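You operate a simulated robot arm through the tools that you are given. There is no shell and no other tool. Be economical: measure what you need, move in short steps, check, and stop when the job is done.

Carry out the task below with a simulated two-armed robot. There is one attempt and no reset: what you move stays moved.

## Task
Bring machine ten's block up to the recipe's heat and switch to auto.
Fine: guard flap shut first; the recipe page shows the heat; the heater stays on; auto once the display is within 3 C of it.

Only the result counts: the job must be done as asked and must still hold three seconds after the hand-in. Knocking over, shifting, dropping, spilling or breaking anything else fails it.

## Robot
Two 7-joint arms with fingered hands on one trunk, on a base that drives. Base frame: it is fixed to the floor where the robot stands at the start and does not move with it; the origin is under the middle of the robot, x ahead of it, y to its left, z up. Units: m, degrees, N and s.
The left shoulder is at the start at [0.07, 0.162, 1.396], the right one opposite. With the tool pointing down near the work surface each hand reaches from about 0.1 to 0.74 m from the robot's upright axis, wherever it stands, measured 20 degrees to its own side. Places, roughly: blue light knob [0.3, 0.2, 0.8]; guard flap [0.5, 0.2, 1]; heat trim knob [0.3, 0.3, 0.8]; heater switch [0.3, 0.4, 0.8]; spark switch [0.3, 0.1, 0.8]; white light knob [0.3, 0.2, 0.8]. Payload 4 kg a hand.
Tool frame (each hand has its own): the origin (TCP) lies between the finger pads and is the grasp point; the fingertips stand 0.026 m ahead of it; z points along the fingers, y is the line along which they close. Largest opening 0.132 m; the body of the gripper starts 0.073 m behind the TCP. The gripper is a hand of 4 fingers: y runs from the thumb to the fingers, the wrist lies at [0, 0, -0.224] in the tool frame.
Orientation is that of the tool frame in the base frame, as a unit quaternion [x, y, z, w]. With the fingers straight down and closing along the base's y, the tool's x points along the base's -x, its y along +y and its z along -z.

## Interface
- The arms move only by the tool play_rows. It takes "left_increments", "right_increments" or both (then of equal length, played together; a hand with none holds still); each is text: rows parted by semicolons, each of 6 numbers parted by spaces: the shift along the tool's x, y, z in m, then the turn, a rotation vector about the tool's x, y, z in degrees. In form: x y z wx wy wz; .... A call has 1 to 20 rows; each row shifts and turns the commanded pose from where the row before left it, along the tool's axes as they then stand. Each row takes 0.2 s and may step no farther than 0.05 m and 8.6 degrees from the row before; otherwise, the whole call is refused. Where a pose cannot be reached the arm comes as near as it can. A force on the tool above 70 N (or 10 N above the force at the start of the call, whichever is more), or a blocked arm, ends the call early, and 0.2 s more pass. In this call time passes only in rows, and 0.2 s behind the last. The reply holds the time, the measured pose of the TCP, the force on the tool along the base axes, the opening and the grip force, in the units named above and with some noise, with the torque about the TCP (base axes, N m) and any sound that the robot's microphone picked up, and new pictures: "pictures" is both (left out), scene, wrist or none (wrist: the cameras of the hands that moved).
- Cameras (640 x 400 px; columns grow to the right, rows downward): "scene" is now at [0.1128, 0.0488, 1.6088]; the picture's right is [0.63, -0.78, 0.00], its down [-0.56, -0.45, -0.70] and it looks along [0.54, 0.44, -0.72] (base axes); focal length 277 px, centre (320, 200). "left" rides on the left gripper at [-0.073, 0.006, -0.094] in its tool frame; the picture's right is [-0.08, -1.00, 0.00], its down [0.79, -0.06, -0.62] and it looks along [0.61, -0.05, 0.79] (tool axes); focal length 230 px, centre (320, 200). "right" rides on the right gripper at [0.073, 0.006, -0.094] in its tool frame; the picture's right is [-0.08, 1.00, 0.00], its down [-0.79, -0.06, -0.62] and it looks along [-0.61, -0.05, 0.79] (tool axes); focal length 230 px, centre (320, 200). There is no depth. A picture from a camera that has moved, and an enlarged one, comes with that camera's place and axes in the base frame and with its lens.
- lift_body(by): slides the trunk up (or, below 0, down) by that many m; the arms and the scene camera ride with it, the base frame stays. It gives what a move gives, with no picture.
- roll_base(legs): drives the robot by 1 to 6 legs, each [ahead, left, turn to the left] in m, m and degrees, along the robot's own axes; the way and the turn of a leg run together, so that a leg with both is an arc; at most 1.5 m and 180 degrees a leg. The arms and the cameras ride along, it lands a little off, and it stops where it bumps. It gives what a move gives, and a new picture of the scene camera.
- finger_targets(finger1, finger2, finger3, thumb_bend, hand): sets how far each is bent, from 0 (flat) to 1 (curled in); at 0.3 the hand is open as for a grip, at 0.7 the pads meet at the TCP. One left out holds its place. A second passes; each finger stops where it meets its share of the squeeze, and holds until it gets a number again. It is the only way to open and close the hand. It gives what a move gives, with no picture; readings hold the bend of each and the force on the fingers (four entries, about 0 where the hand has none), thumb and palm.
- head_to(pan, tilt): turns the head with the scene camera to pan (to the left, within 86 degrees either way) and tilt (down, from -29 to 69), counted from straight ahead of the robot. It gives what a move gives, and a new picture of the scene camera.
- enlarge(camera, box): a new picture of the part [left, top, right, bottom] of that camera's present view, enlarged. No time passes.
- job_done(): hands the job in; it is judged then, once.

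Go step by step. Nothing tells you exact positions but the pictures and the camera data: compare them with the known pose of the tool, close in by small moves and look again before you grip or let go. The budget is 120 turns and 260 pictures, counting those below and the enlarged ones. Unless the task says otherwise, let go and move clear before handing in, and close with one line.

The tools are called after ">>>" as a command line: name --argument value ..., lists and objects as JSON in quotes. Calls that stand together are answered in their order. play_rows: Moves the arms, as the interface text tells. Its arguments: {"type":"object","properties":{"left_increments":{"type":"string"},"right_increments":{"type":"string"},"pictures":{"type":"string","enum":["both","scene","wrist","none"]}},"required":[]} The other tools are called the same way: lift_body (by) slides the trunk up or down; finger_targets (finger1, finger2, finger3, thumb_bend, hand) moves the fingers one by one; roll_base (legs) drives the base; head_to (pan, tilt) turns the head that bears the scene camera; enlarge (camera, box) takes an enlarged picture of a part of a camera's view; job_done () hands the job in.

At the start:

```text
time_s: 0.0
left_tcp_pos: [0.3398, 0.4435, 1.366]
left_orientation: [0.0, 1.0, -0.001, 0.001]
left_ft_force: [0.7, 1.1, -0.5]
left_wrist_torque: [0.01, -0.02, 0.0]
left_opening: 0.1319
left_gripper_force: 0.0
left_shape: jaw
left_bend: [0.3, 0.3, 0.3, 0.3]
left_finger forces: [0.0, 0.0, 0.0, 0.0, 0.0, 0.1]
right_tcp_pos: [0.5535, 0.0715, 1.2383]
right_orientation: [0.0, 1.0, 0.0, 0.0]
right_ft_force: [-0.5, 0.9, 0.5]
right_wrist_torque: [-0.05, -0.01, -0.02]
right_opening: 0.1318
right_gripper_force: 0.0
right_shape: jaw
right_bend: [0.3, 0.3, 0.3, 0.3]
right_finger forces: [0.1, 0.0, 0.1, 0.0, 0.0, 0.0]
trunk travel left (down, up): [-0.875, 0.065]
robot x, y, heading: [0.0012, -0.0018, -0.1]
head pan, tilt: [39.1, 45.8]
```

scene: 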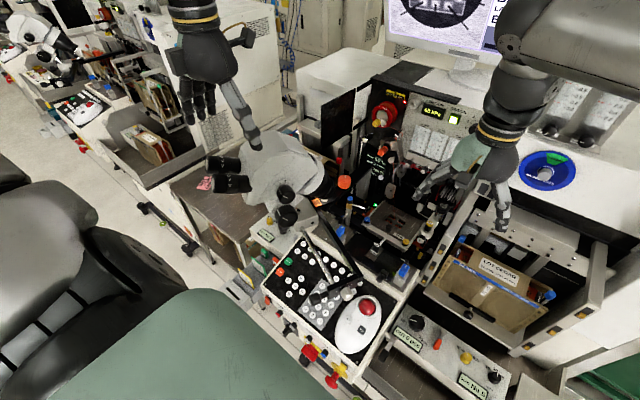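
right: 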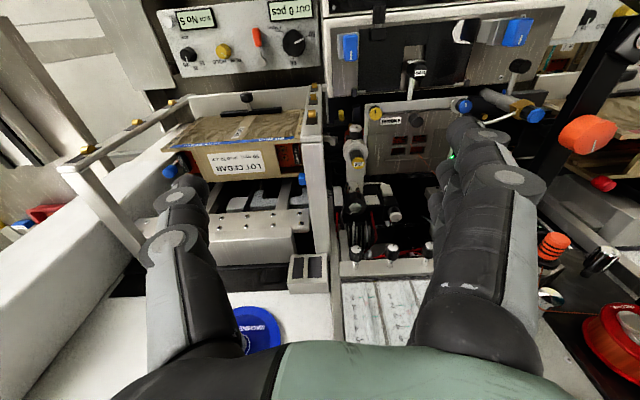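
left: 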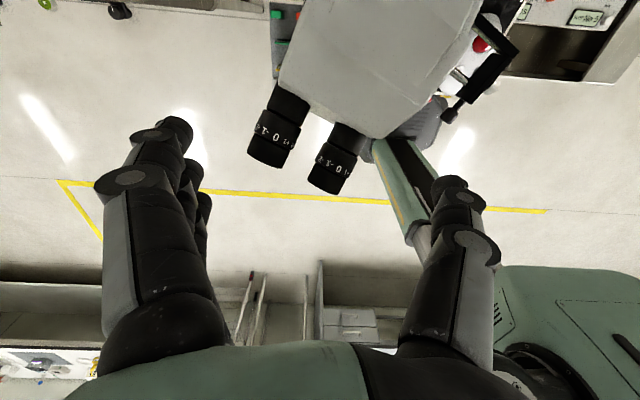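

I see a wire bonder with a microscope, a keypad console, and a small knob panel. I'll look closer at the scene before moving anything.

>>> enlarge --camera "scene" --box '[220, 170, 420, 390]'

>>> enlarge --camera "scene" --box '[300, 60, 500, 200]'

>>> enlarge --camera "scene" --box '[0, 0, 220, 180]'

>>> enlarge --camera "scene" --box '[360, 220, 560, 400]'

```text
1.82 times, centred on (320, 280) of scene
camera zoom: at [0.1128, 0.0488, 1.6088], right [0.63, -0.78, 0.0], down [-0.56, -0.45, -0.7], along [0.54, 0.44, -0.72], focal length 504 px, centre (320, 54)
```

zoom: 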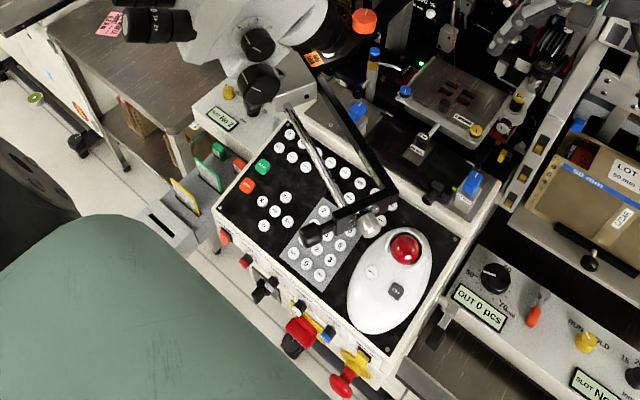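

```text
2.86 times, centred on (400, 130) of scene
camera zoom: at [0.1128, 0.0488, 1.6088], right [0.63, -0.78, 0.0], down [-0.56, -0.45, -0.7], along [0.54, 0.44, -0.72], focal length 792 px, centre (91, 400)
```

zoom: 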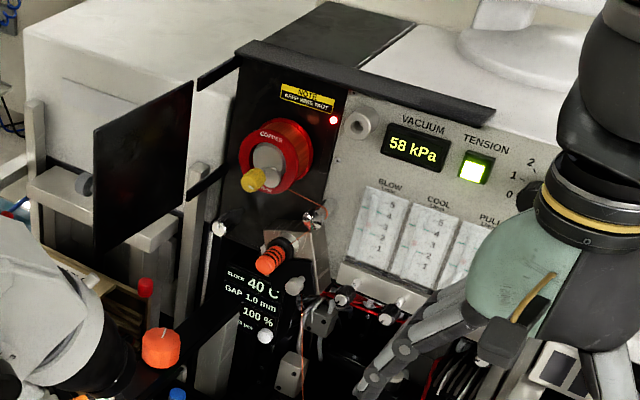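

```text
2.22 times, centred on (110, 90) of scene
camera zoom: at [0.1128, 0.0488, 1.6088], right [0.63, -0.78, 0.0], down [-0.56, -0.45, -0.7], along [0.54, 0.44, -0.72], focal length 616 px, centre (787, 444)
```

zoom: 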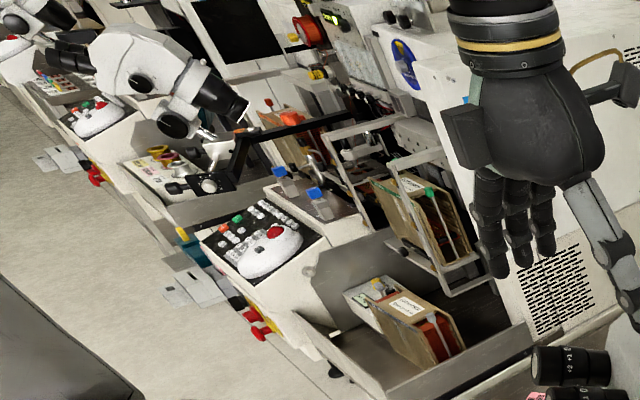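

```text
2.22 times, centred on (460, 310) of scene
camera zoom: at [0.1128, 0.0488, 1.6088], right [0.63, -0.78, 0.0], down [-0.56, -0.45, -0.7], along [0.54, 0.44, -0.72], focal length 616 px, centre (9, -44)
```

zoom: 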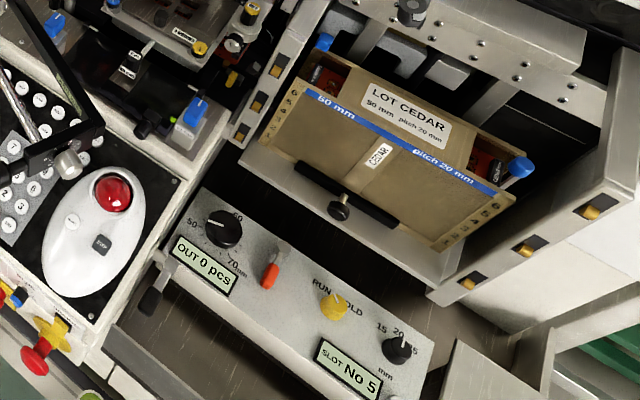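

The front controls appear to sit on the console's front face below the keypad. I'll look at the monitor for the recipe page and the machine number.

>>> head_to --pan 15 --tilt 20

>>> head_to --pan 30 --tilt 66

```text
time_s: 0.9
left_tcp_pos: [0.3391, 0.4438, 1.3659]
left_orientation: [-0.001, 1.0, -0.001, 0.001]
left_ft_force: [-0.6, -0.2, 0.0]
left_wrist_torque: [-0.03, 0.02, -0.01]
left_opening: 0.1319
left_gripper_force: 0.0
left_shape: jaw
left_bend: [0.3, 0.3, 0.3, 0.3]
left_finger forces: [0.1, 0.0, 0.0, 0.0, 0.0, 0.0]
right_tcp_pos: [0.554, 0.0726, 1.2401]
right_orientation: [0.0, 1.0, 0.0, 0.0]
right_ft_force: [0.5, -0.3, 0.9]
right_wrist_torque: [0.0, -0.03, 0.04]
right_opening: 0.1318
right_gripper_force: 0.0
right_shape: jaw
right_bend: [0.3, 0.3, 0.3, 0.3]
right_finger forces: [0.0, 0.0, 0.1, 0.1, 0.1, 0.1]
trunk travel left (down, up): [-0.875, 0.065]
robot x, y, heading: [0.0013, -0.001, -0.0]
head pan, tilt: [15.0, 20.0]
camera scene: at [0.1401, 0.0222, 1.6485], right [0.26, -0.97, 0.0], down [-0.33, -0.09, -0.94], along [0.91, 0.24, -0.34], focal length 277 px, centre (320, 200)
```

scene: 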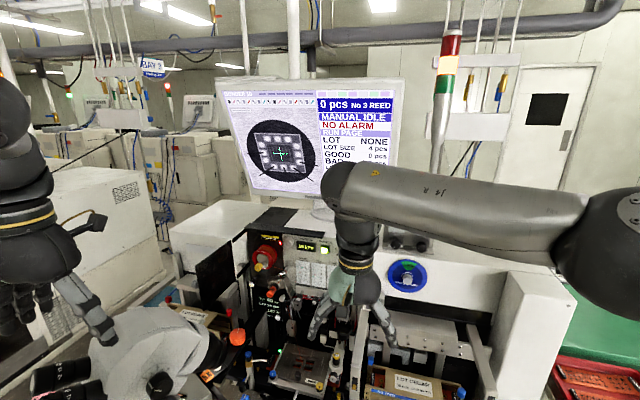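

```text
time_s: 2.0
left_tcp_pos: [0.3385, 0.4433, 1.3654]
left_orientation: [0.001, 1.0, -0.002, 0.001]
left_ft_force: [0.5, -0.3, -0.1]
left_wrist_torque: [0.03, 0.0, -0.02]
left_opening: 0.1319
left_gripper_force: 0.0
left_shape: jaw
left_bend: [0.3, 0.3, 0.3, 0.3]
left_finger forces: [0.1, 0.0, 0.1, 0.0, 0.1, 0.0]
right_tcp_pos: [0.5549, 0.0719, 1.2389]
right_orientation: [0.0, 1.0, 0.0, 0.0]
right_ft_force: [-0.3, 0.1, 0.5]
right_wrist_torque: [0.02, 0.01, -0.02]
right_opening: 0.1319
right_gripper_force: 0.1
right_shape: jaw
right_bend: [0.3, 0.3, 0.3, 0.3]
right_finger forces: [0.1, 0.1, 0.1, 0.0, 0.1, 0.1]
trunk travel left (down, up): [-0.875, 0.065]
robot x, y, heading: [-0.0006, -0.0026, -0.1]
head pan, tilt: [30.0, 66.0]
camera scene: at [0.1017, 0.0277, 1.5839], right [0.5, -0.87, 0.0], down [-0.79, -0.46, -0.41], along [0.35, 0.2, -0.91], focal length 277 px, centre (320, 200)
```

scene: 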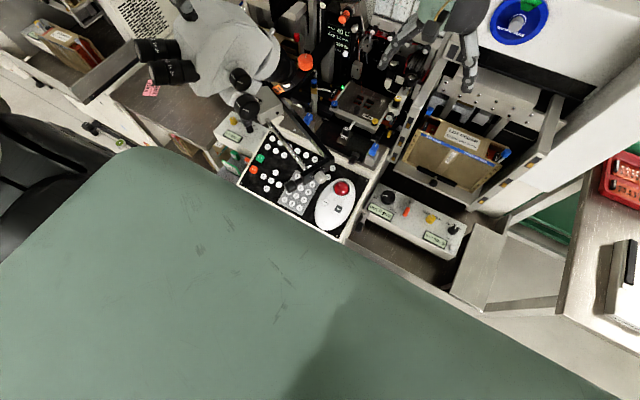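

The monitor shows the run page for machine "No 3 REED?", so I need a sharper look. I'll turn the head back and enlarge it.

>>> head_to --pan 15 --tilt 20

>>> enlarge --camera "scene" --box '[220, 75, 410, 205]'

>>> enlarge --camera "scene" --box '[180, 220, 420, 400]'

>>> enlarge --camera "right" --box '[320, 60, 640, 260]'

```text
time_s: 3.2
left_tcp_pos: [0.3384, 0.4431, 1.3653]
left_orientation: [0.0, 1.0, 0.0, 0.001]
left_ft_force: [0.0, 0.3, 0.0]
left_wrist_torque: [0.0, -0.02, -0.01]
left_opening: 0.1317
left_gripper_force: 0.2
left_shape: jaw
left_bend: [0.3, 0.3, 0.3, 0.3]
left_finger forces: [0.0, 0.0, 0.1, 0.0, 0.1, 0.1]
right_tcp_pos: [0.5534, 0.0718, 1.2387]
right_orientation: [0.0, 1.0, 0.0, 0.001]
right_ft_force: [-0.2, -0.6, -0.1]
right_wrist_torque: [0.0, -0.03, 0.04]
right_opening: 0.1319
right_gripper_force: 0.0
right_shape: jaw
right_bend: [0.3, 0.3, 0.3, 0.3]
right_finger forces: [0.0, 0.1, 0.1, 0.1, 0.0, 0.0]
trunk travel left (down, up): [-0.875, 0.065]
robot x, y, heading: [-0.0015, 0.0022, 0.2]
head pan, tilt: [15.0, 20.0]
camera scene: at [0.1401, 0.0221, 1.6485], right [0.26, -0.97, 0.0], down [-0.33, -0.09, -0.94], along [0.91, 0.24, -0.34], focal length 277 px, centre (320, 200)
```

scene: 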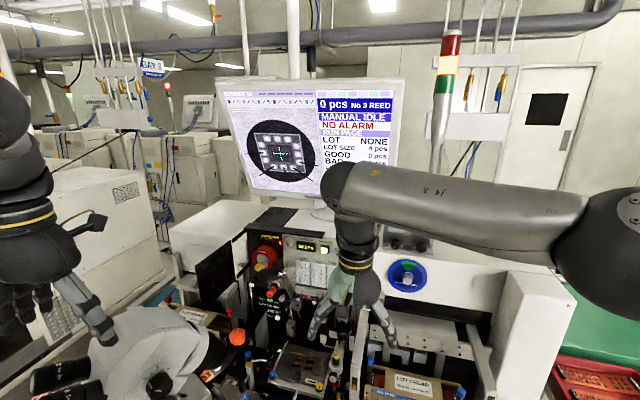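

```text
3.08 times, centred on (315, 140) of scene
camera zoom: at [0.1401, 0.0221, 1.6485], right [0.26, -0.97, 0.0], down [-0.33, -0.09, -0.94], along [0.91, 0.24, -0.34], focal length 853 px, centre (335, 385)
```

zoom: 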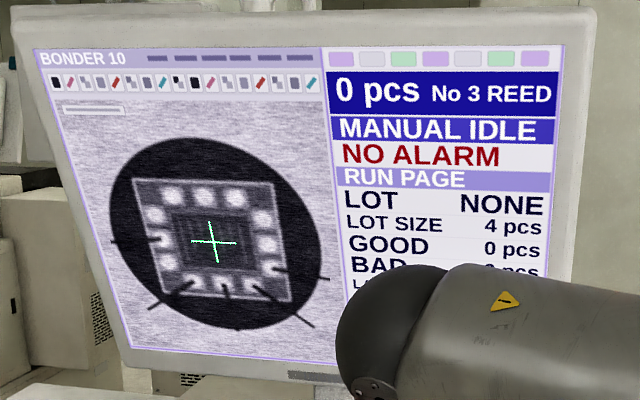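

```text
2.22 times, centred on (300, 310) of scene
camera zoom: at [0.1401, 0.0221, 1.6485], right [0.26, -0.97, 0.0], down [-0.33, -0.09, -0.94], along [0.91, 0.24, -0.34], focal length 616 px, centre (364, -44)
```

zoom: 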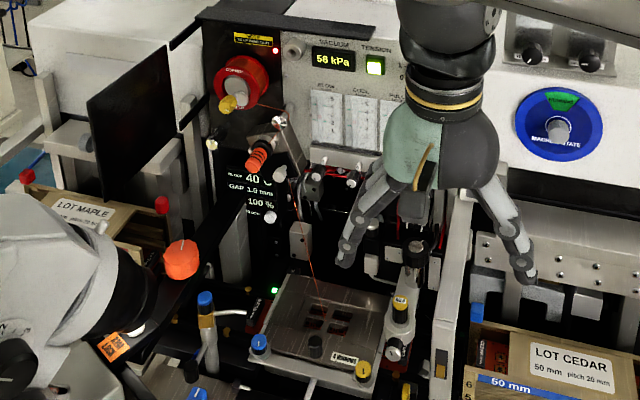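

```text
2.00 times, centred on (480, 160) of right
camera zoom: at [0.4807, 0.0763, 1.3325], right [0.08, 1.0, 0.0], down [0.79, -0.06, 0.62], along [0.61, -0.05, -0.79], focal length 460 px, centre (0, 280)
```

zoom: 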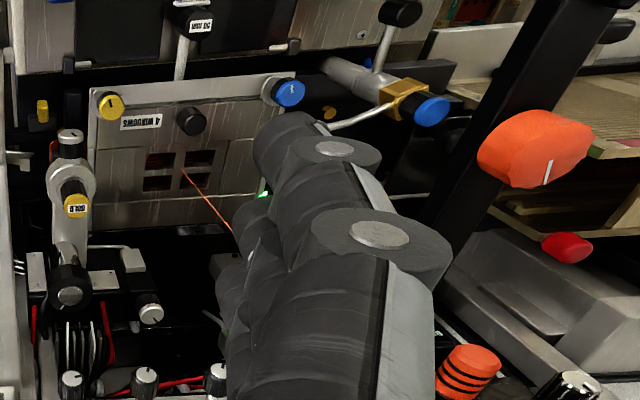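

This is Bonder 10 (manual idle, block 40 °C, recipe No 3 REED, run page showing). I'll back off to see the console front and the flap.

>>> roll_base --legs '[[-0.4, 0, 0]]'

>>> head_to --pan 22 --tilt 42

>>> enlarge --camera "scene" --box '[160, 100, 480, 300]'

>>> enlarge --camera "right" --box '[0, 0, 640, 400]'

```text
time_s: 5.7
left_tcp_pos: [-0.0621, 0.4435, 1.366]
left_orientation: [-0.002, 1.0, 0.0, 0.0]
left_ft_force: [-0.1, 0.3, -0.4]
left_wrist_torque: [0.0, -0.01, 0.0]
left_opening: 0.1317
left_gripper_force: 0.0
left_shape: jaw
left_bend: [0.3, 0.3, 0.3, 0.3]
left_finger forces: [0.0, 0.1, 0.1, 0.0, 0.1, 0.0]
right_tcp_pos: [0.1539, 0.0733, 1.2388]
right_orientation: [-0.001, 1.0, -0.001, -0.001]
right_ft_force: [0.3, -0.7, 0.2]
right_wrist_torque: [0.02, 0.03, 0.0]
right_opening: 0.1317
right_gripper_force: 0.1
right_shape: jaw
right_bend: [0.3, 0.3, 0.3, 0.3]
right_finger forces: [0.0, 0.0, 0.1, 0.1, 0.0, 0.0]
trunk travel left (down, up): [-0.875, 0.065]
robot x, y, heading: [-0.3987, 0.0021, 0.5]
head pan, tilt: [15.0, 20.0]
camera scene: at [-0.2586, 0.0219, 1.6483], right [0.26, -0.96, 0.0], down [-0.33, -0.09, -0.94], along [0.91, 0.25, -0.34], focal length 277 px, centre (320, 200)
```

scene: 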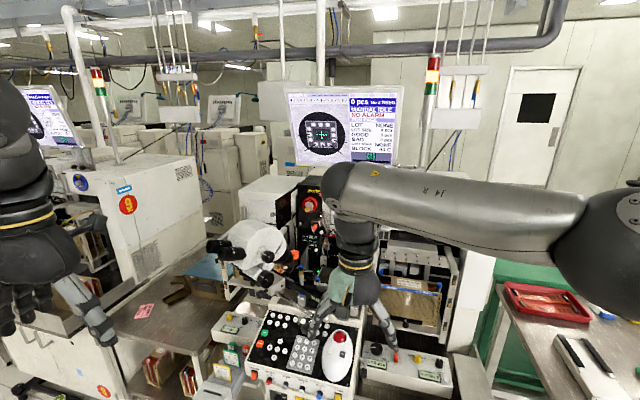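

```text
time_s: 6.5
left_tcp_pos: [-0.0654, 0.444, 1.3666]
left_orientation: [-0.003, 1.0, -0.002, 0.002]
left_ft_force: [1.1, -0.3, -0.4]
left_wrist_torque: [0.0, 0.03, 0.0]
left_opening: 0.1319
left_gripper_force: 0.0
left_shape: jaw
left_bend: [0.3, 0.3, 0.3, 0.3]
left_finger forces: [0.0, 0.1, 0.0, 0.1, 0.0, 0.0]
right_tcp_pos: [0.151, 0.0718, 1.2395]
right_orientation: [-0.003, 1.0, 0.001, 0.0]
right_ft_force: [0.2, 0.0, 0.1]
right_wrist_torque: [0.0, 0.01, 0.03]
right_opening: 0.1318
right_gripper_force: 0.1
right_shape: jaw
right_bend: [0.3, 0.3, 0.3, 0.3]
right_finger forces: [0.0, 0.0, 0.0, 0.0, 0.1, 0.1]
trunk travel left (down, up): [-0.875, 0.065]
robot x, y, heading: [-0.3999, 0.0012, 0.0]
head pan, tilt: [22.0, 42.0]
camera scene: at [-0.2749, 0.0289, 1.6144], right [0.38, -0.93, 0.0], down [-0.62, -0.25, -0.74], along [0.69, 0.28, -0.67], focal length 277 px, centre (320, 200)
```

scene: 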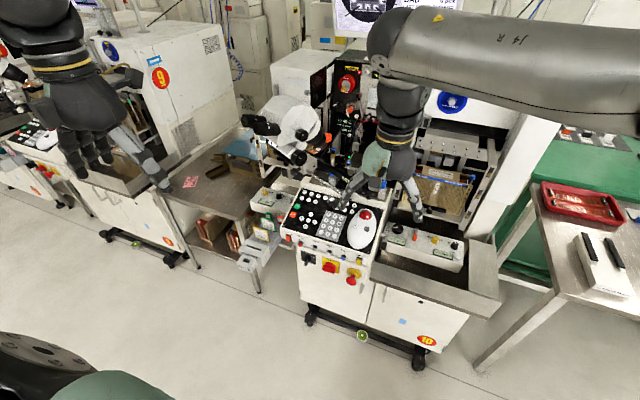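

```text
2.00 times, centred on (320, 200) of scene
camera zoom: at [-0.2749, 0.0289, 1.6144], right [0.38, -0.93, 0.0], down [-0.62, -0.25, -0.74], along [0.69, 0.28, -0.67], focal length 554 px, centre (320, 200)
```

zoom: 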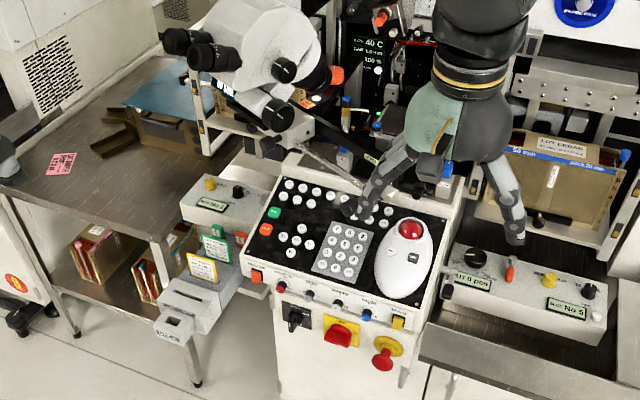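

```text
1.00 times, centred on (320, 200) of right (not enlarged: the box is as wide or as high as the picture)
camera zoom: at [0.0781, 0.0774, 1.3328], right [0.07, 1.0, 0.0], down [0.78, -0.06, 0.62], along [0.62, -0.05, -0.79], focal length 230 px, centre (320, 200)
```

zoom: 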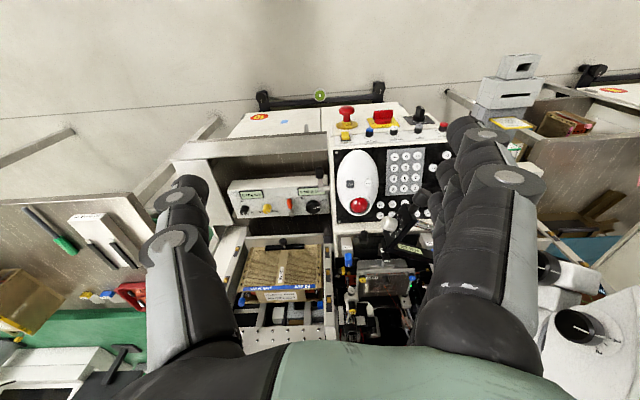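

Machine 10's plate "10" is on this cabinet. I'll move the right hand aside to clear the view.

>>> play_rows --right_increments "0 -0.05 -0.02 0 0 0;0 -0.05 -0.02 0 0 0;0 -0.05 0 0 0 0;0 -0.05 0 0 0 0;0.03 -0.05 0 0 0 0;0.03 -0.05 0 0 0 0;0.03 -0.04 0 0 0 0" --pictures "scene"

>>> head_to --pan 25 --tilt 36

>>> enlarge --camera "scene" --box '[260, 60, 460, 200]'

>>> enlarge --camera "scene" --box '[240, 180, 440, 320]'

```text
refused: row 1 steps farther than a row can; nothing moved
```

```text
time_s: 7.2
left_tcp_pos: [-0.065, 0.4448, 1.3652]
left_orientation: [-0.003, 1.0, -0.001, 0.0]
left_ft_force: [-0.2, -0.6, -0.6]
left_wrist_torque: [-0.01, 0.01, -0.01]
left_opening: 0.1319
left_gripper_force: 0.0
left_shape: jaw
left_bend: [0.3, 0.3, 0.3, 0.3]
left_finger forces: [0.0, 0.0, 0.0, 0.0, 0.0, 0.0]
right_tcp_pos: [0.1521, 0.0742, 1.2396]
right_orientation: [-0.002, 1.0, 0.0, 0.001]
right_ft_force: [-0.7, -0.8, -0.1]
right_wrist_torque: [-0.03, 0.01, -0.01]
right_opening: 0.1317
right_gripper_force: 0.0
right_shape: jaw
right_bend: [0.3, 0.3, 0.3, 0.3]
right_finger forces: [0.1, 0.0, 0.1, 0.1, 0.1, 0.0]
trunk travel left (down, up): [-0.875, 0.065]
robot x, y, heading: [-0.402, -0.0028, 0.7]
head pan, tilt: [25.0, 36.0]
camera scene: at [-0.2726, 0.0346, 1.6232], right [0.43, -0.9, 0.0], down [-0.53, -0.25, -0.81], along [0.73, 0.34, -0.59], focal length 277 px, centre (320, 200)
```

scene: 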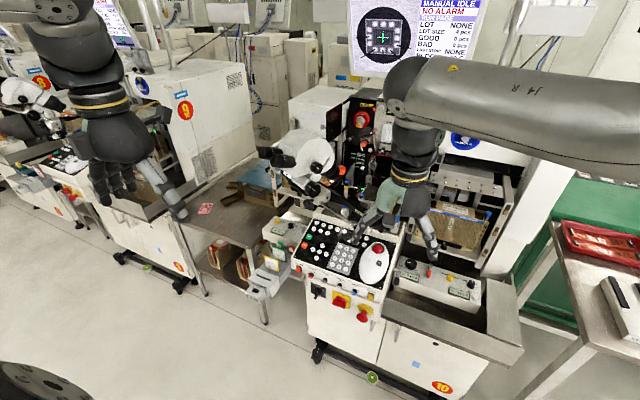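

```text
2.86 times, centred on (360, 130) of scene
camera zoom: at [-0.2726, 0.0346, 1.6232], right [0.43, -0.9, 0.0], down [-0.53, -0.25, -0.81], along [0.73, 0.34, -0.59], focal length 792 px, centre (206, 400)
```

zoom: 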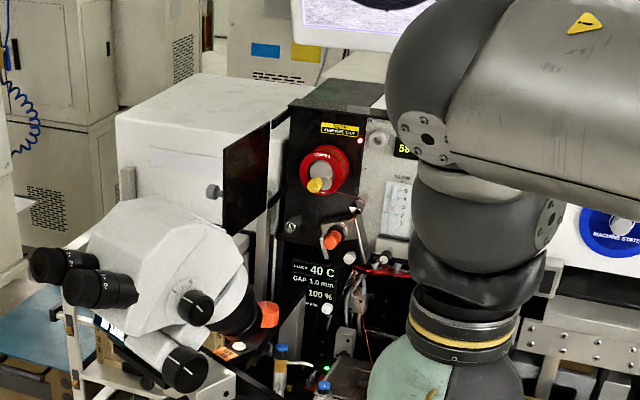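

```text
2.86 times, centred on (340, 250) of scene
camera zoom: at [-0.2726, 0.0346, 1.6232], right [0.43, -0.9, 0.0], down [-0.53, -0.25, -0.81], along [0.73, 0.34, -0.59], focal length 792 px, centre (263, 57)
```

zoom: 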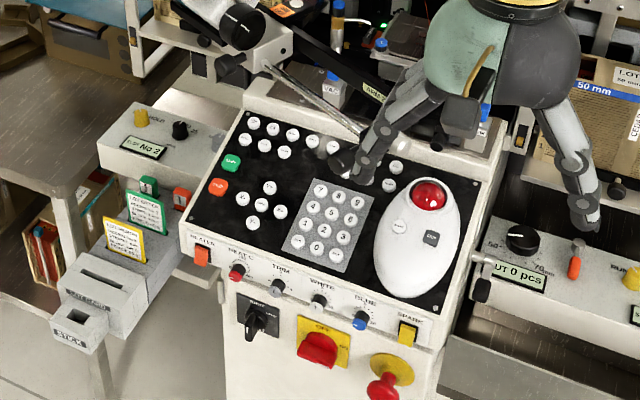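

The front strip reads HEATER, HEAT C, TRIM, WHITE, BLUE, SPARK from left to right. Moving the right hand aside with smaller rows.

>>> play_rows --right_increments "0 -0.045 -0.015 0 0 0;0 -0.045 -0.015 0 0 0;0 -0.045 0 0 0 0;0 -0.045 0 0 0 0;0.015 -0.045 0 0 0 0;0.015 -0.045 0 0 0 0;0.015 -0.04 0 0 0 0;0 -0.04 0 0 0 0" --pictures "scene"

>>> enlarge --camera "scene" --box '[300, 140, 420, 215]'

>>> enlarge --camera "scene" --box '[290, 205, 410, 320]'

>>> enlarge --camera "scene" --box '[240, 200, 340, 300]'

```text
time_s: 9.0
left_tcp_pos: [-0.0647, 0.4424, 1.3676]
left_orientation: [-0.003, 1.0, -0.001, 0.001]
left_ft_force: [-0.7, -0.9, 0.3]
left_wrist_torque: [0.03, 0.0, 0.0]
left_opening: 0.1318
left_gripper_force: 0.0
left_shape: jaw
left_bend: [0.3, 0.3, 0.3, 0.3]
left_finger forces: [0.0, 0.1, 0.0, 0.0, 0.0, 0.1]
right_tcp_pos: [0.1098, -0.2768, 1.2677]
right_orientation: [-0.003, 1.0, 0.001, 0.0]
right_ft_force: [0.3, -0.3, -0.1]
right_wrist_torque: [0.05, 0.02, -0.04]
right_opening: 0.1315
right_gripper_force: 0.1
right_shape: jaw
right_bend: [0.3, 0.3, 0.3, 0.3]
right_finger forces: [0.0, 0.1, 0.0, 0.1, 0.0, 0.1]
trunk travel left (down, up): [-0.875, 0.065]
robot x, y, heading: [-0.3999, -0.0054, -0.0]
head pan, tilt: [25.0, 36.0]
camera scene: at [-0.2725, 0.0323, 1.6233], right [0.43, -0.9, 0.0], down [-0.53, -0.25, -0.81], along [0.73, 0.35, -0.59], focal length 277 px, centre (320, 200)
```

scene: 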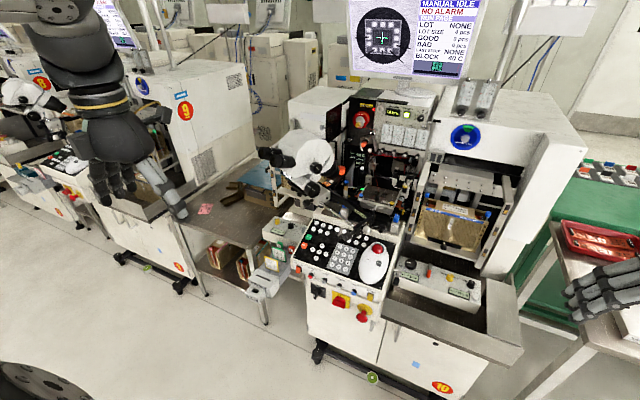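

```text
5.33 times, centred on (360, 178) of scene
camera zoom: at [-0.2725, 0.0323, 1.6233], right [0.43, -0.9, 0.0], down [-0.53, -0.25, -0.81], along [0.73, 0.35, -0.59], focal length 1478 px, centre (107, 320)
```

zoom: 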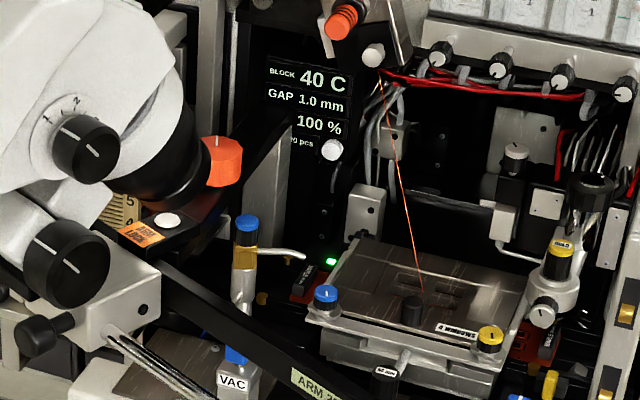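

```text
3.48 times, centred on (350, 262) of scene
camera zoom: at [-0.2725, 0.0323, 1.6233], right [0.43, -0.9, 0.0], down [-0.53, -0.25, -0.81], along [0.73, 0.35, -0.59], focal length 964 px, centre (216, -17)
```

zoom: 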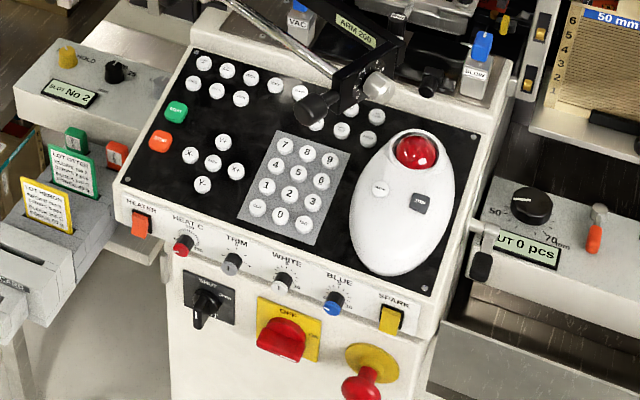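

```text
4.00 times, centred on (290, 250) of scene
camera zoom: at [-0.2725, 0.0323, 1.6233], right [0.43, -0.9, 0.0], down [-0.53, -0.25, -0.81], along [0.73, 0.35, -0.59], focal length 1109 px, centre (440, 0)
```

zoom: 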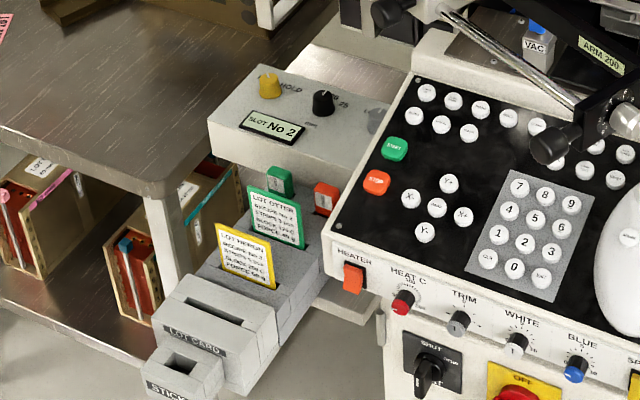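

I can read the front controls, but I still don't see the flap clearly (about [0.5, 0.2, 1.0]). I'll drive forward again and use the right-hand camera, which looks forward, above the work area.

>>> roll_base --legs '[[0.28, 0, 0]]'

>>> play_rows --right_increments "0 0.048 0 0 0 0;0 0.048 0 0 0 0;0 0.048 0 0 0 0;0 0.048 0 0 0 0;0.01 0.048 0 0 0 0;0.01 0.048 0 0 0 0;0.01 0.048 0 0 0 0;0.01 0.048 0 0 0 0;0 0.04 0 0 0 0" --pictures "wrist"

>>> enlarge --camera "right" --box '[200, 40, 440, 280]'

>>> enlarge --camera "scene" --box '[220, 80, 460, 300]'

```text
time_s: 11.0
left_tcp_pos: [0.2197, 0.4467, 1.3673]
left_orientation: [-0.003, 1.0, 0.0, 0.002]
left_ft_force: [0.2, 0.6, -0.2]
left_wrist_torque: [0.01, -0.03, 0.0]
left_opening: 0.132
left_gripper_force: 0.0
left_shape: jaw
left_bend: [0.3, 0.3, 0.3, 0.3]
left_finger forces: [0.1, 0.1, 0.0, 0.0, 0.0, 0.1]
right_tcp_pos: [0.3933, -0.275, 1.2702]
right_orientation: [-0.002, 1.0, 0.0, 0.001]
right_ft_force: [-0.1, -0.2, -0.3]
right_wrist_torque: [0.01, 0.0, 0.01]
right_opening: 0.132
right_gripper_force: 0.1
right_shape: jaw
right_bend: [0.3, 0.3, 0.3, 0.3]
right_finger forces: [0.0, 0.0, 0.0, 0.1, 0.1, 0.1]
trunk travel left (down, up): [-0.875, 0.065]
robot x, y, heading: [-0.1134, 0.0017, 0.3]
head pan, tilt: [25.0, 36.0]
camera scene: at [0.0119, 0.0359, 1.6235], right [0.43, -0.9, 0.0], down [-0.53, -0.25, -0.81], along [0.73, 0.35, -0.59], focal length 277 px, centre (320, 200)
```

scene: 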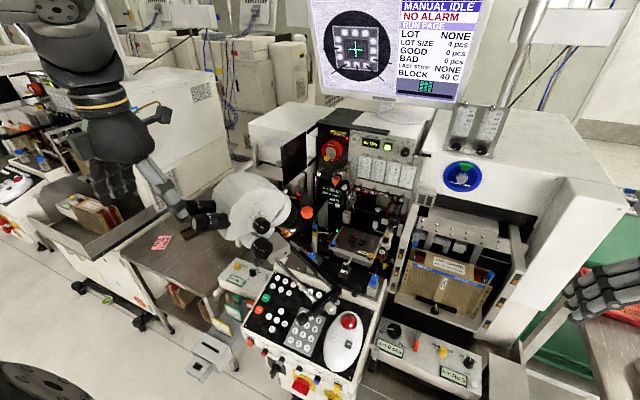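

```text
time_s: 13.0
left_tcp_pos: [0.2226, 0.4485, 1.364]
left_orientation: [-0.003, 1.0, -0.001, 0.002]
left_ft_force: [-0.8, 1.1, 0.0]
left_wrist_torque: [-0.03, 0.01, 0.0]
left_opening: 0.1317
left_gripper_force: 0.1
left_shape: jaw
left_bend: [0.3, 0.3, 0.3, 0.3]
left_finger forces: [0.1, 0.0, 0.0, 0.0, 0.0, 0.0]
right_tcp_pos: [0.3573, 0.1532, 1.2689]
right_orientation: [-0.002, 1.0, -0.001, 0.0]
right_ft_force: [-0.3, 0.5, -0.5]
right_wrist_torque: [-0.02, 0.0, -0.03]
right_opening: 0.1322
right_gripper_force: 0.0
right_shape: jaw
right_bend: [0.3, 0.3, 0.3, 0.3]
right_finger forces: [0.1, 0.0, 0.0, 0.1, 0.0, 0.0]
trunk travel left (down, up): [-0.875, 0.065]
robot x, y, heading: [-0.1118, -0.0008, 0.2]
head pan, tilt: [25.0, 36.0]
camera right: at [0.2828, 0.1582, 1.3622], right [0.07, 1.0, 0.0], down [0.79, -0.06, 0.62], along [0.62, -0.05, -0.79], focal length 230 px, centre (320, 200)
```

right: 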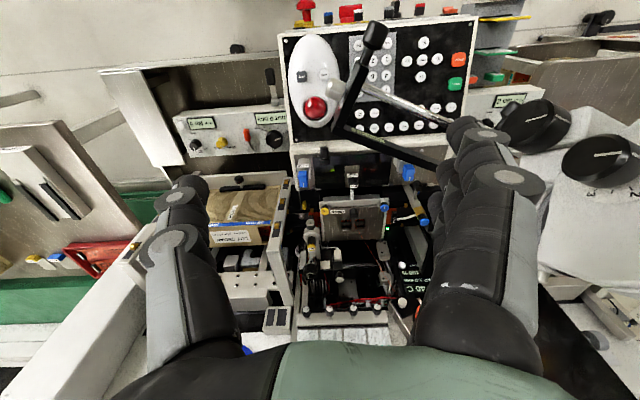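

```text
1.67 times, centred on (320, 160) of right
camera zoom: at [0.2828, 0.1582, 1.3622], right [0.07, 1.0, 0.0], down [0.79, -0.06, 0.62], along [0.62, -0.05, -0.79], focal length 384 px, centre (320, 267)
```

zoom: 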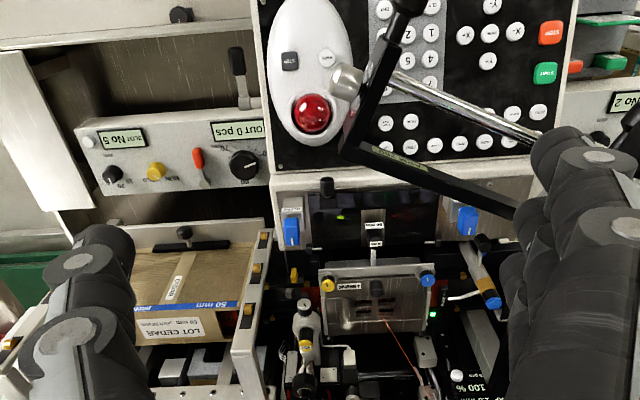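

```text
1.82 times, centred on (340, 190) of scene
camera zoom: at [0.014, 0.0396, 1.6232], right [0.43, -0.9, 0.0], down [-0.53, -0.25, -0.81], along [0.73, 0.34, -0.59], focal length 504 px, centre (284, 218)
```

zoom: 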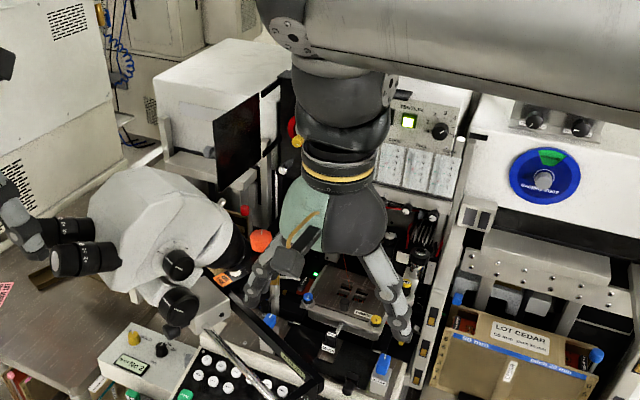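

There's a dark, smoked panel with a black knob between the VAC and BLOW levers, right in front of the workholder; likely the guard flap lying open. Enlarging.

>>> enlarge --camera "right" --box '[285, 135, 425, 245]'

>>> enlarge --camera "scene" --box '[300, 215, 400, 300]'

```text
3.64 times, centred on (355, 190) of right
camera zoom: at [0.2828, 0.1582, 1.3622], right [0.07, 1.0, 0.0], down [0.79, -0.06, 0.62], along [0.62, -0.05, -0.79], focal length 837 px, centre (193, 236)
```

zoom: 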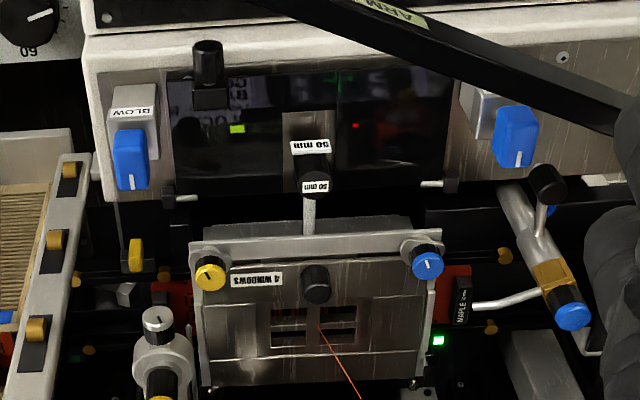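

```text
4.71 times, centred on (350, 258) of scene
camera zoom: at [0.014, 0.0396, 1.6232], right [0.43, -0.9, 0.0], down [-0.53, -0.25, -0.81], along [0.73, 0.34, -0.59], focal length 1304 px, centre (179, -71)
```

zoom: 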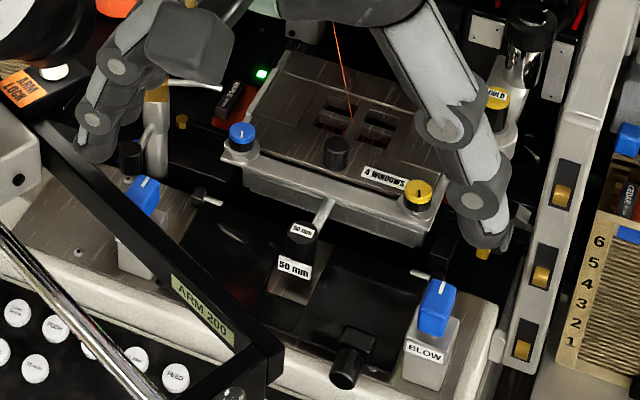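

The dark glossy panel hinged at its far edge (x≈0.59, y≈0.12–0.29, z≈0.93) with a black knob on its near edge (≈[0.48, 0.15, 0.96]) looks like the open flap. The microscope arm passes close by, so I'll take a side view from the right before touching it.

>>> play_rows --right_increments "-0.009 -0.04 0.02 0 0 0;-0.009 -0.04 0.02 0 0 0;-0.009 -0.04 0.02 0 0 0;-0.009 -0.04 0.02 0 0 0;-0.009 -0.04 0.02 0 0 0;0 0 0 0 0 -8.5;0 0 0 0 0 -8.5;0 0 0 0 0 -8.5;0 0 0 0 0 -8.5;0 0 0 0 0 -8.5;0 0 0 0 0 -8.5;0 0 0 0 0 -8.5" --pictures "both"

>>> enlarge --camera "right" --box '[200, 40, 440, 280]'

>>> enlarge --camera "scene" --box '[270, 215, 400, 320]'

```text
time_s: 15.6
left_tcp_pos: [0.2229, 0.4475, 1.3659]
left_orientation: [-0.002, 1.0, 0.0, 0.0]
left_ft_force: [-0.2, -0.2, 0.9]
left_wrist_torque: [-0.02, 0.01, -0.01]
left_opening: 0.132
left_gripper_force: 0.0
left_shape: jaw
left_bend: [0.3, 0.3, 0.3, 0.3]
left_finger forces: [0.0, 0.0, 0.0, 0.0, 0.0, 0.1]
right_tcp_pos: [0.4014, -0.0494, 1.1678]
right_orientation: [-0.5, 0.866, 0.0, 0.0]
right_ft_force: [0.2, 0.4, 0.1]
right_wrist_torque: [-0.01, -0.02, 0.0]
right_opening: 0.1321
right_gripper_force: 0.0
right_shape: jaw
right_bend: [0.3, 0.3, 0.3, 0.3]
right_finger forces: [0.0, 0.0, 0.0, 0.0, 0.0, 0.0]
trunk travel left (down, up): [-0.875, 0.065]
robot x, y, heading: [-0.1139, -0.0046, 0.2]
head pan, tilt: [25.0, 36.0]
camera scene: at [0.015, 0.0361, 1.6232], right [0.43, -0.9, 0.0], down [-0.53, -0.25, -0.81], along [0.73, 0.35, -0.59], focal length 277 px, centre (320, 200)
camera right: at [0.3588, -0.111, 1.262], right [-0.82, 0.57, 0.0], down [0.45, 0.65, 0.62], along [0.35, 0.51, -0.79], focal length 230 px, centre (320, 200)
```

scene: 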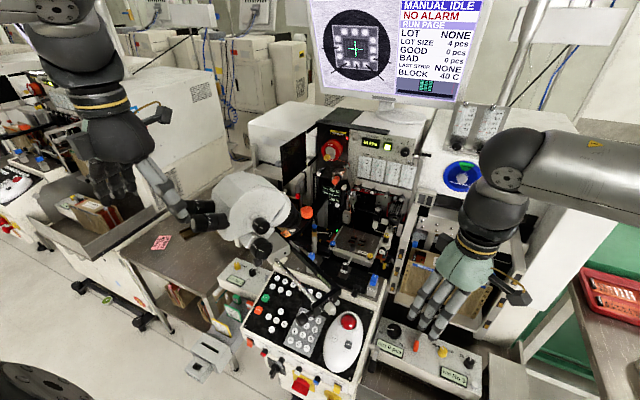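
right: 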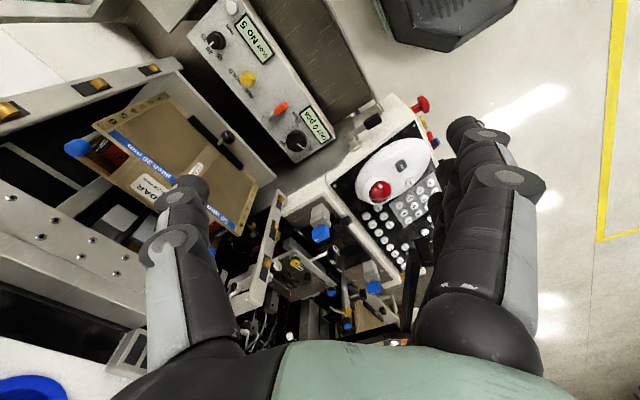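

```text
1.67 times, centred on (320, 160) of right
camera zoom: at [0.3588, -0.111, 1.262], right [-0.82, 0.57, 0.0], down [0.45, 0.65, 0.62], along [0.35, 0.51, -0.79], focal length 384 px, centre (320, 267)
```

zoom: 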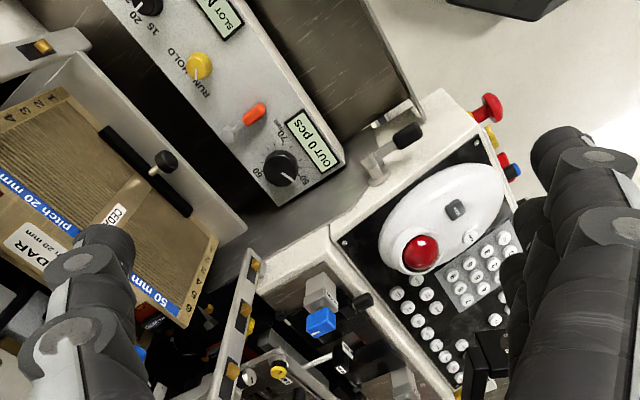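

```text
3.81 times, centred on (335, 268) of scene
camera zoom: at [0.015, 0.0361, 1.6232], right [0.43, -0.9, 0.0], down [-0.53, -0.25, -0.81], along [0.73, 0.35, -0.59], focal length 1056 px, centre (263, -57)
```

zoom: 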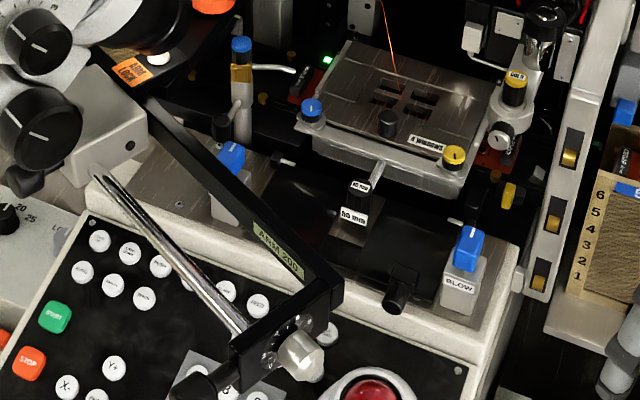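

>>> enlarge --camera "right" --box '[290, 190, 430, 310]'

>>> enlarge --camera "scene" --box '[320, 255, 390, 300]'

```text
3.33 times, centred on (360, 250) of right
camera zoom: at [0.3588, -0.111, 1.262], right [-0.82, 0.57, 0.0], down [0.45, 0.65, 0.62], along [0.35, 0.51, -0.79], focal length 767 px, centre (187, 33)
```

zoom: 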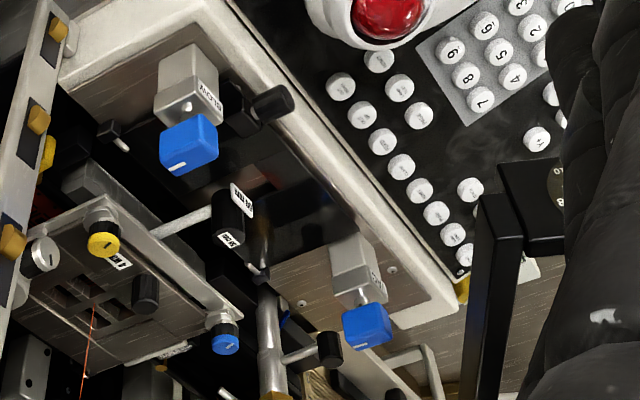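

```text
8.89 times, centred on (355, 278) of scene
camera zoom: at [0.015, 0.0361, 1.6232], right [0.43, -0.9, 0.0], down [-0.53, -0.25, -0.81], along [0.73, 0.35, -0.59], focal length 2464 px, centre (9, -489)
```

zoom: 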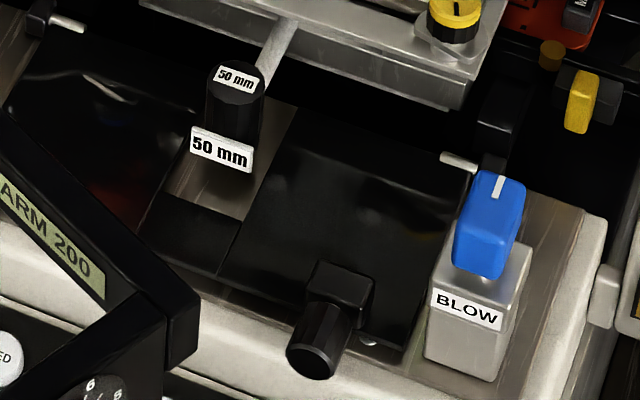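

The flap lies flat, hinged at the far edge, with a cylindrical handle at about [0.485, 0.153, 0.955] pointing toward me. I'll pre-close the right hand somewhat, untwist and hover above the handle.

>>> finger_targets --hand "right" --finger1 0.48 --finger2 0.48 --finger3 0.48 --thumb_bend 0.48

>>> play_rows --right_increments "0 0 0 0 0 8.5;0 0 0 0 0 8.5;0 0 0 0 0 8.5;0 0 0 0 0 8.5;0 0 0 0 0 8.5;0 0 0 0 0 8.5;0 0 0 0 0 8.5;-0.0158 0.04 0.012 0 0 0;-0.0158 0.04 0.012 0 0 0;-0.0158 0.04 0.012 0 0 0;-0.0158 0.04 0.012 0 0 0;-0.0158 0.041 0.012 0 0 0" --pictures "both"

>>> enlarge --camera "right" --box '[200, 40, 440, 240]'

>>> enlarge --camera "scene" --box '[290, 190, 420, 300]'

```text
time_s: 16.6
left_tcp_pos: [0.2231, 0.4463, 1.3653]
left_orientation: [-0.002, 1.0, -0.001, 0.002]
left_ft_force: [-0.3, 0.5, -0.6]
left_wrist_torque: [-0.01, 0.03, -0.01]
left_opening: 0.1319
left_gripper_force: 0.1
left_shape: jaw
left_bend: [0.3, 0.3, 0.3, 0.3]
left_finger forces: [0.0, 0.1, 0.1, 0.0, 0.0, 0.0]
right_tcp_pos: [0.4007, -0.0499, 1.1685]
right_orientation: [-0.498, 0.867, 0.0, 0.001]
right_ft_force: [-0.2, -0.1, -0.1]
right_wrist_torque: [0.0, 0.02, 0.01]
right_opening: 0.0781
right_gripper_force: 0.0
right_shape: fingers
right_bend: [0.48, 0.48, 0.48, 0.48]
right_finger forces: [0.0, 0.0, 0.0, 0.1, 0.0, 0.0]
trunk travel left (down, up): [-0.875, 0.065]
robot x, y, heading: [-0.1158, -0.0019, 0.5]
head pan, tilt: [25.0, 36.0]
```

```text
time_s: 19.2
left_tcp_pos: [0.2222, 0.4501, 1.3658]
left_orientation: [-0.004, 1.0, 0.0, 0.001]
left_ft_force: [-0.7, 0.5, -0.1]
left_wrist_torque: [-0.01, -0.03, 0.02]
left_opening: 0.1319
left_gripper_force: 0.1
left_shape: jaw
left_bend: [0.3, 0.3, 0.3, 0.3]
left_finger forces: [0.1, 0.0, 0.1, 0.0, 0.0, 0.0]
right_tcp_pos: [0.4741, 0.1295, 1.1123]
right_orientation: [-0.004, 1.0, 0.0, 0.001]
right_ft_force: [-0.7, 0.2, 0.5]
right_wrist_torque: [-0.02, 0.03, 0.01]
right_opening: 0.0777
right_gripper_force: 0.0
right_shape: fingers
right_bend: [0.48, 0.48, 0.48, 0.48]
right_finger forces: [0.0, 0.1, 0.0, 0.1, 0.0, 0.1]
right hand out of reach, approached as far as the arm can: row 12
trunk travel left (down, up): [-0.875, 0.065]
robot x, y, heading: [-0.1138, -0.0, 0.6]
head pan, tilt: [25.0, 36.0]
camera scene: at [0.0146, 0.0397, 1.6232], right [0.43, -0.9, 0.0], down [-0.53, -0.25, -0.81], along [0.73, 0.34, -0.59], focal length 277 px, centre (320, 200)
camera right: at [0.4001, 0.1344, 1.2056], right [0.07, 1.0, 0.0], down [0.78, -0.06, 0.62], along [0.62, -0.04, -0.79], focal length 230 px, centre (320, 200)
```

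scene: 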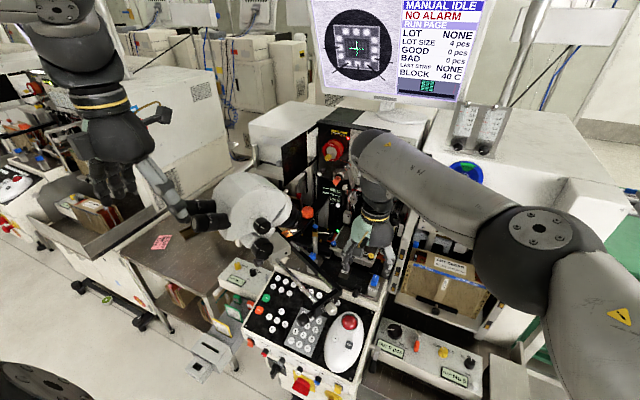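
right: 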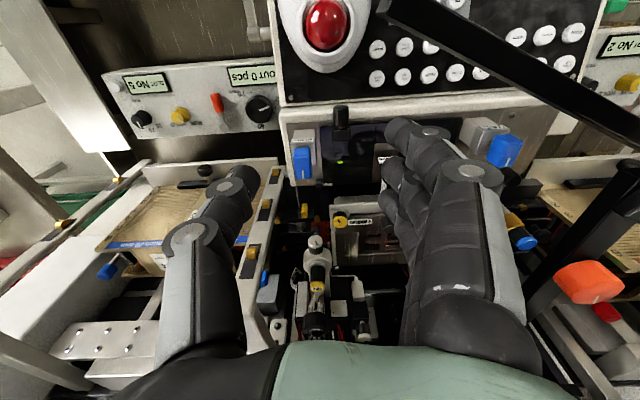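

```text
2.00 times, centred on (320, 140) of right
camera zoom: at [0.4001, 0.1344, 1.2056], right [0.07, 1.0, 0.0], down [0.78, -0.06, 0.62], along [0.62, -0.04, -0.79], focal length 460 px, centre (320, 320)
```

zoom: 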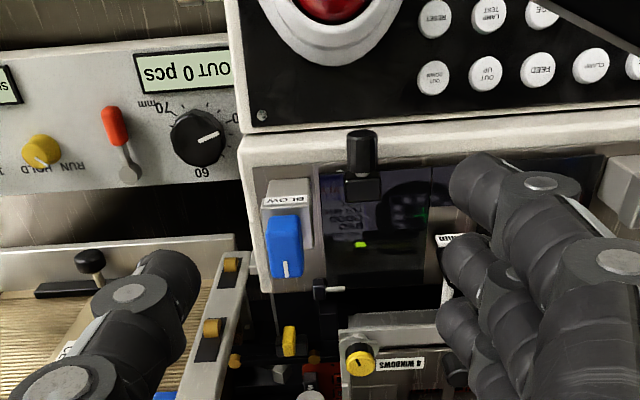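

```text
3.64 times, centred on (355, 245) of scene
camera zoom: at [0.0146, 0.0397, 1.6232], right [0.43, -0.9, 0.0], down [-0.53, -0.25, -0.81], along [0.73, 0.34, -0.59], focal length 1008 px, centre (193, 36)
```

zoom: 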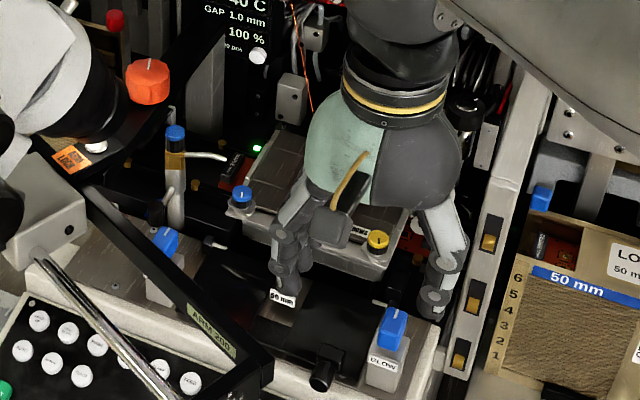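

The handle is confirmed at about (0.483, 0.151), but the arm is at its reach limit. I'll pull the right hand back and drive ahead and left a bit.

>>> play_rows --right_increments "0 -0.01 -0.045 0 0 0;0.025 -0.03 -0.01 0 0 0;0.035 -0.02 0 0 0 0;0.04 -0.02 0 0 0 0" --pictures "none"

>>> roll_base --legs '[[0.11, 0.08, 0]]'

```text
time_s: 20.2
left_tcp_pos: [0.2202, 0.4464, 1.3666]
left_orientation: [-0.003, 1.0, -0.001, 0.002]
left_ft_force: [0.3, 0.2, 0.2]
left_wrist_torque: [-0.02, -0.02, 0.01]
left_opening: 0.1316
left_gripper_force: 0.0
left_shape: jaw
left_bend: [0.3, 0.3, 0.3, 0.3]
left_finger forces: [0.0, 0.1, 0.1, 0.1, 0.0, 0.0]
right_tcp_pos: [0.3695, 0.0516, 1.1684]
right_orientation: [-0.003, 1.0, 0.0, 0.001]
right_ft_force: [-0.3, -0.8, 0.3]
right_wrist_torque: [-0.01, 0.01, 0.02]
right_opening: 0.078
right_gripper_force: 0.0
right_shape: fingers
right_bend: [0.48, 0.48, 0.48, 0.48]
right_finger forces: [0.0, 0.0, 0.1, 0.0, 0.0, 0.1]
trunk travel left (down, up): [-0.875, 0.065]
robot x, y, heading: [-0.1117, -0.0003, 0.3]
head pan, tilt: [25.0, 36.0]
```

```text
time_s: 21.5
left_tcp_pos: [0.3299, 0.524, 1.3676]
left_orientation: [-0.002, 1.0, 0.0, 0.002]
left_ft_force: [-0.3, -0.6, 0.0]
left_wrist_torque: [0.01, -0.02, -0.01]
left_opening: 0.1319
left_gripper_force: 0.0
left_shape: jaw
left_bend: [0.3, 0.3, 0.3, 0.3]
left_finger forces: [0.0, 0.1, 0.0, 0.0, 0.0, 0.0]
right_tcp_pos: [0.4794, 0.1292, 1.1694]
right_orientation: [-0.003, 1.0, 0.001, 0.0]
right_ft_force: [-0.3, -0.1, 0.2]
right_wrist_torque: [0.03, 0.0, 0.01]
right_opening: 0.0777
right_gripper_force: 0.1
right_shape: fingers
right_bend: [0.48, 0.48, 0.48, 0.48]
right_finger forces: [0.1, 0.1, 0.1, 0.0, 0.0, 0.0]
trunk travel left (down, up): [-0.875, 0.065]
robot x, y, heading: [-0.0017, 0.0851, 0.4]
head pan, tilt: [25.0, 36.0]
camera scene: at [0.1219, 0.1142, 1.6236], right [0.43, -0.9, 0.0], down [-0.53, -0.25, -0.81], along [0.73, 0.35, -0.59], focal length 277 px, centre (320, 200)
```

scene: 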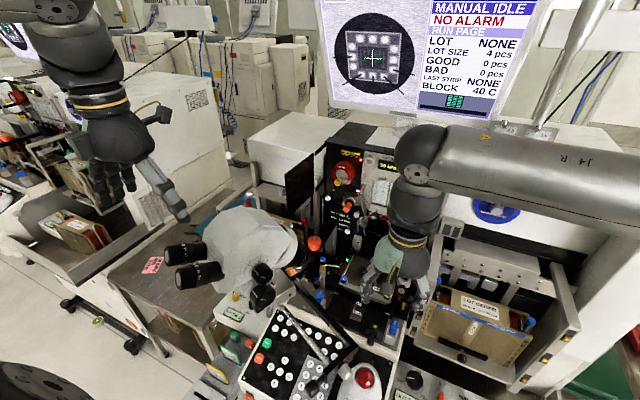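

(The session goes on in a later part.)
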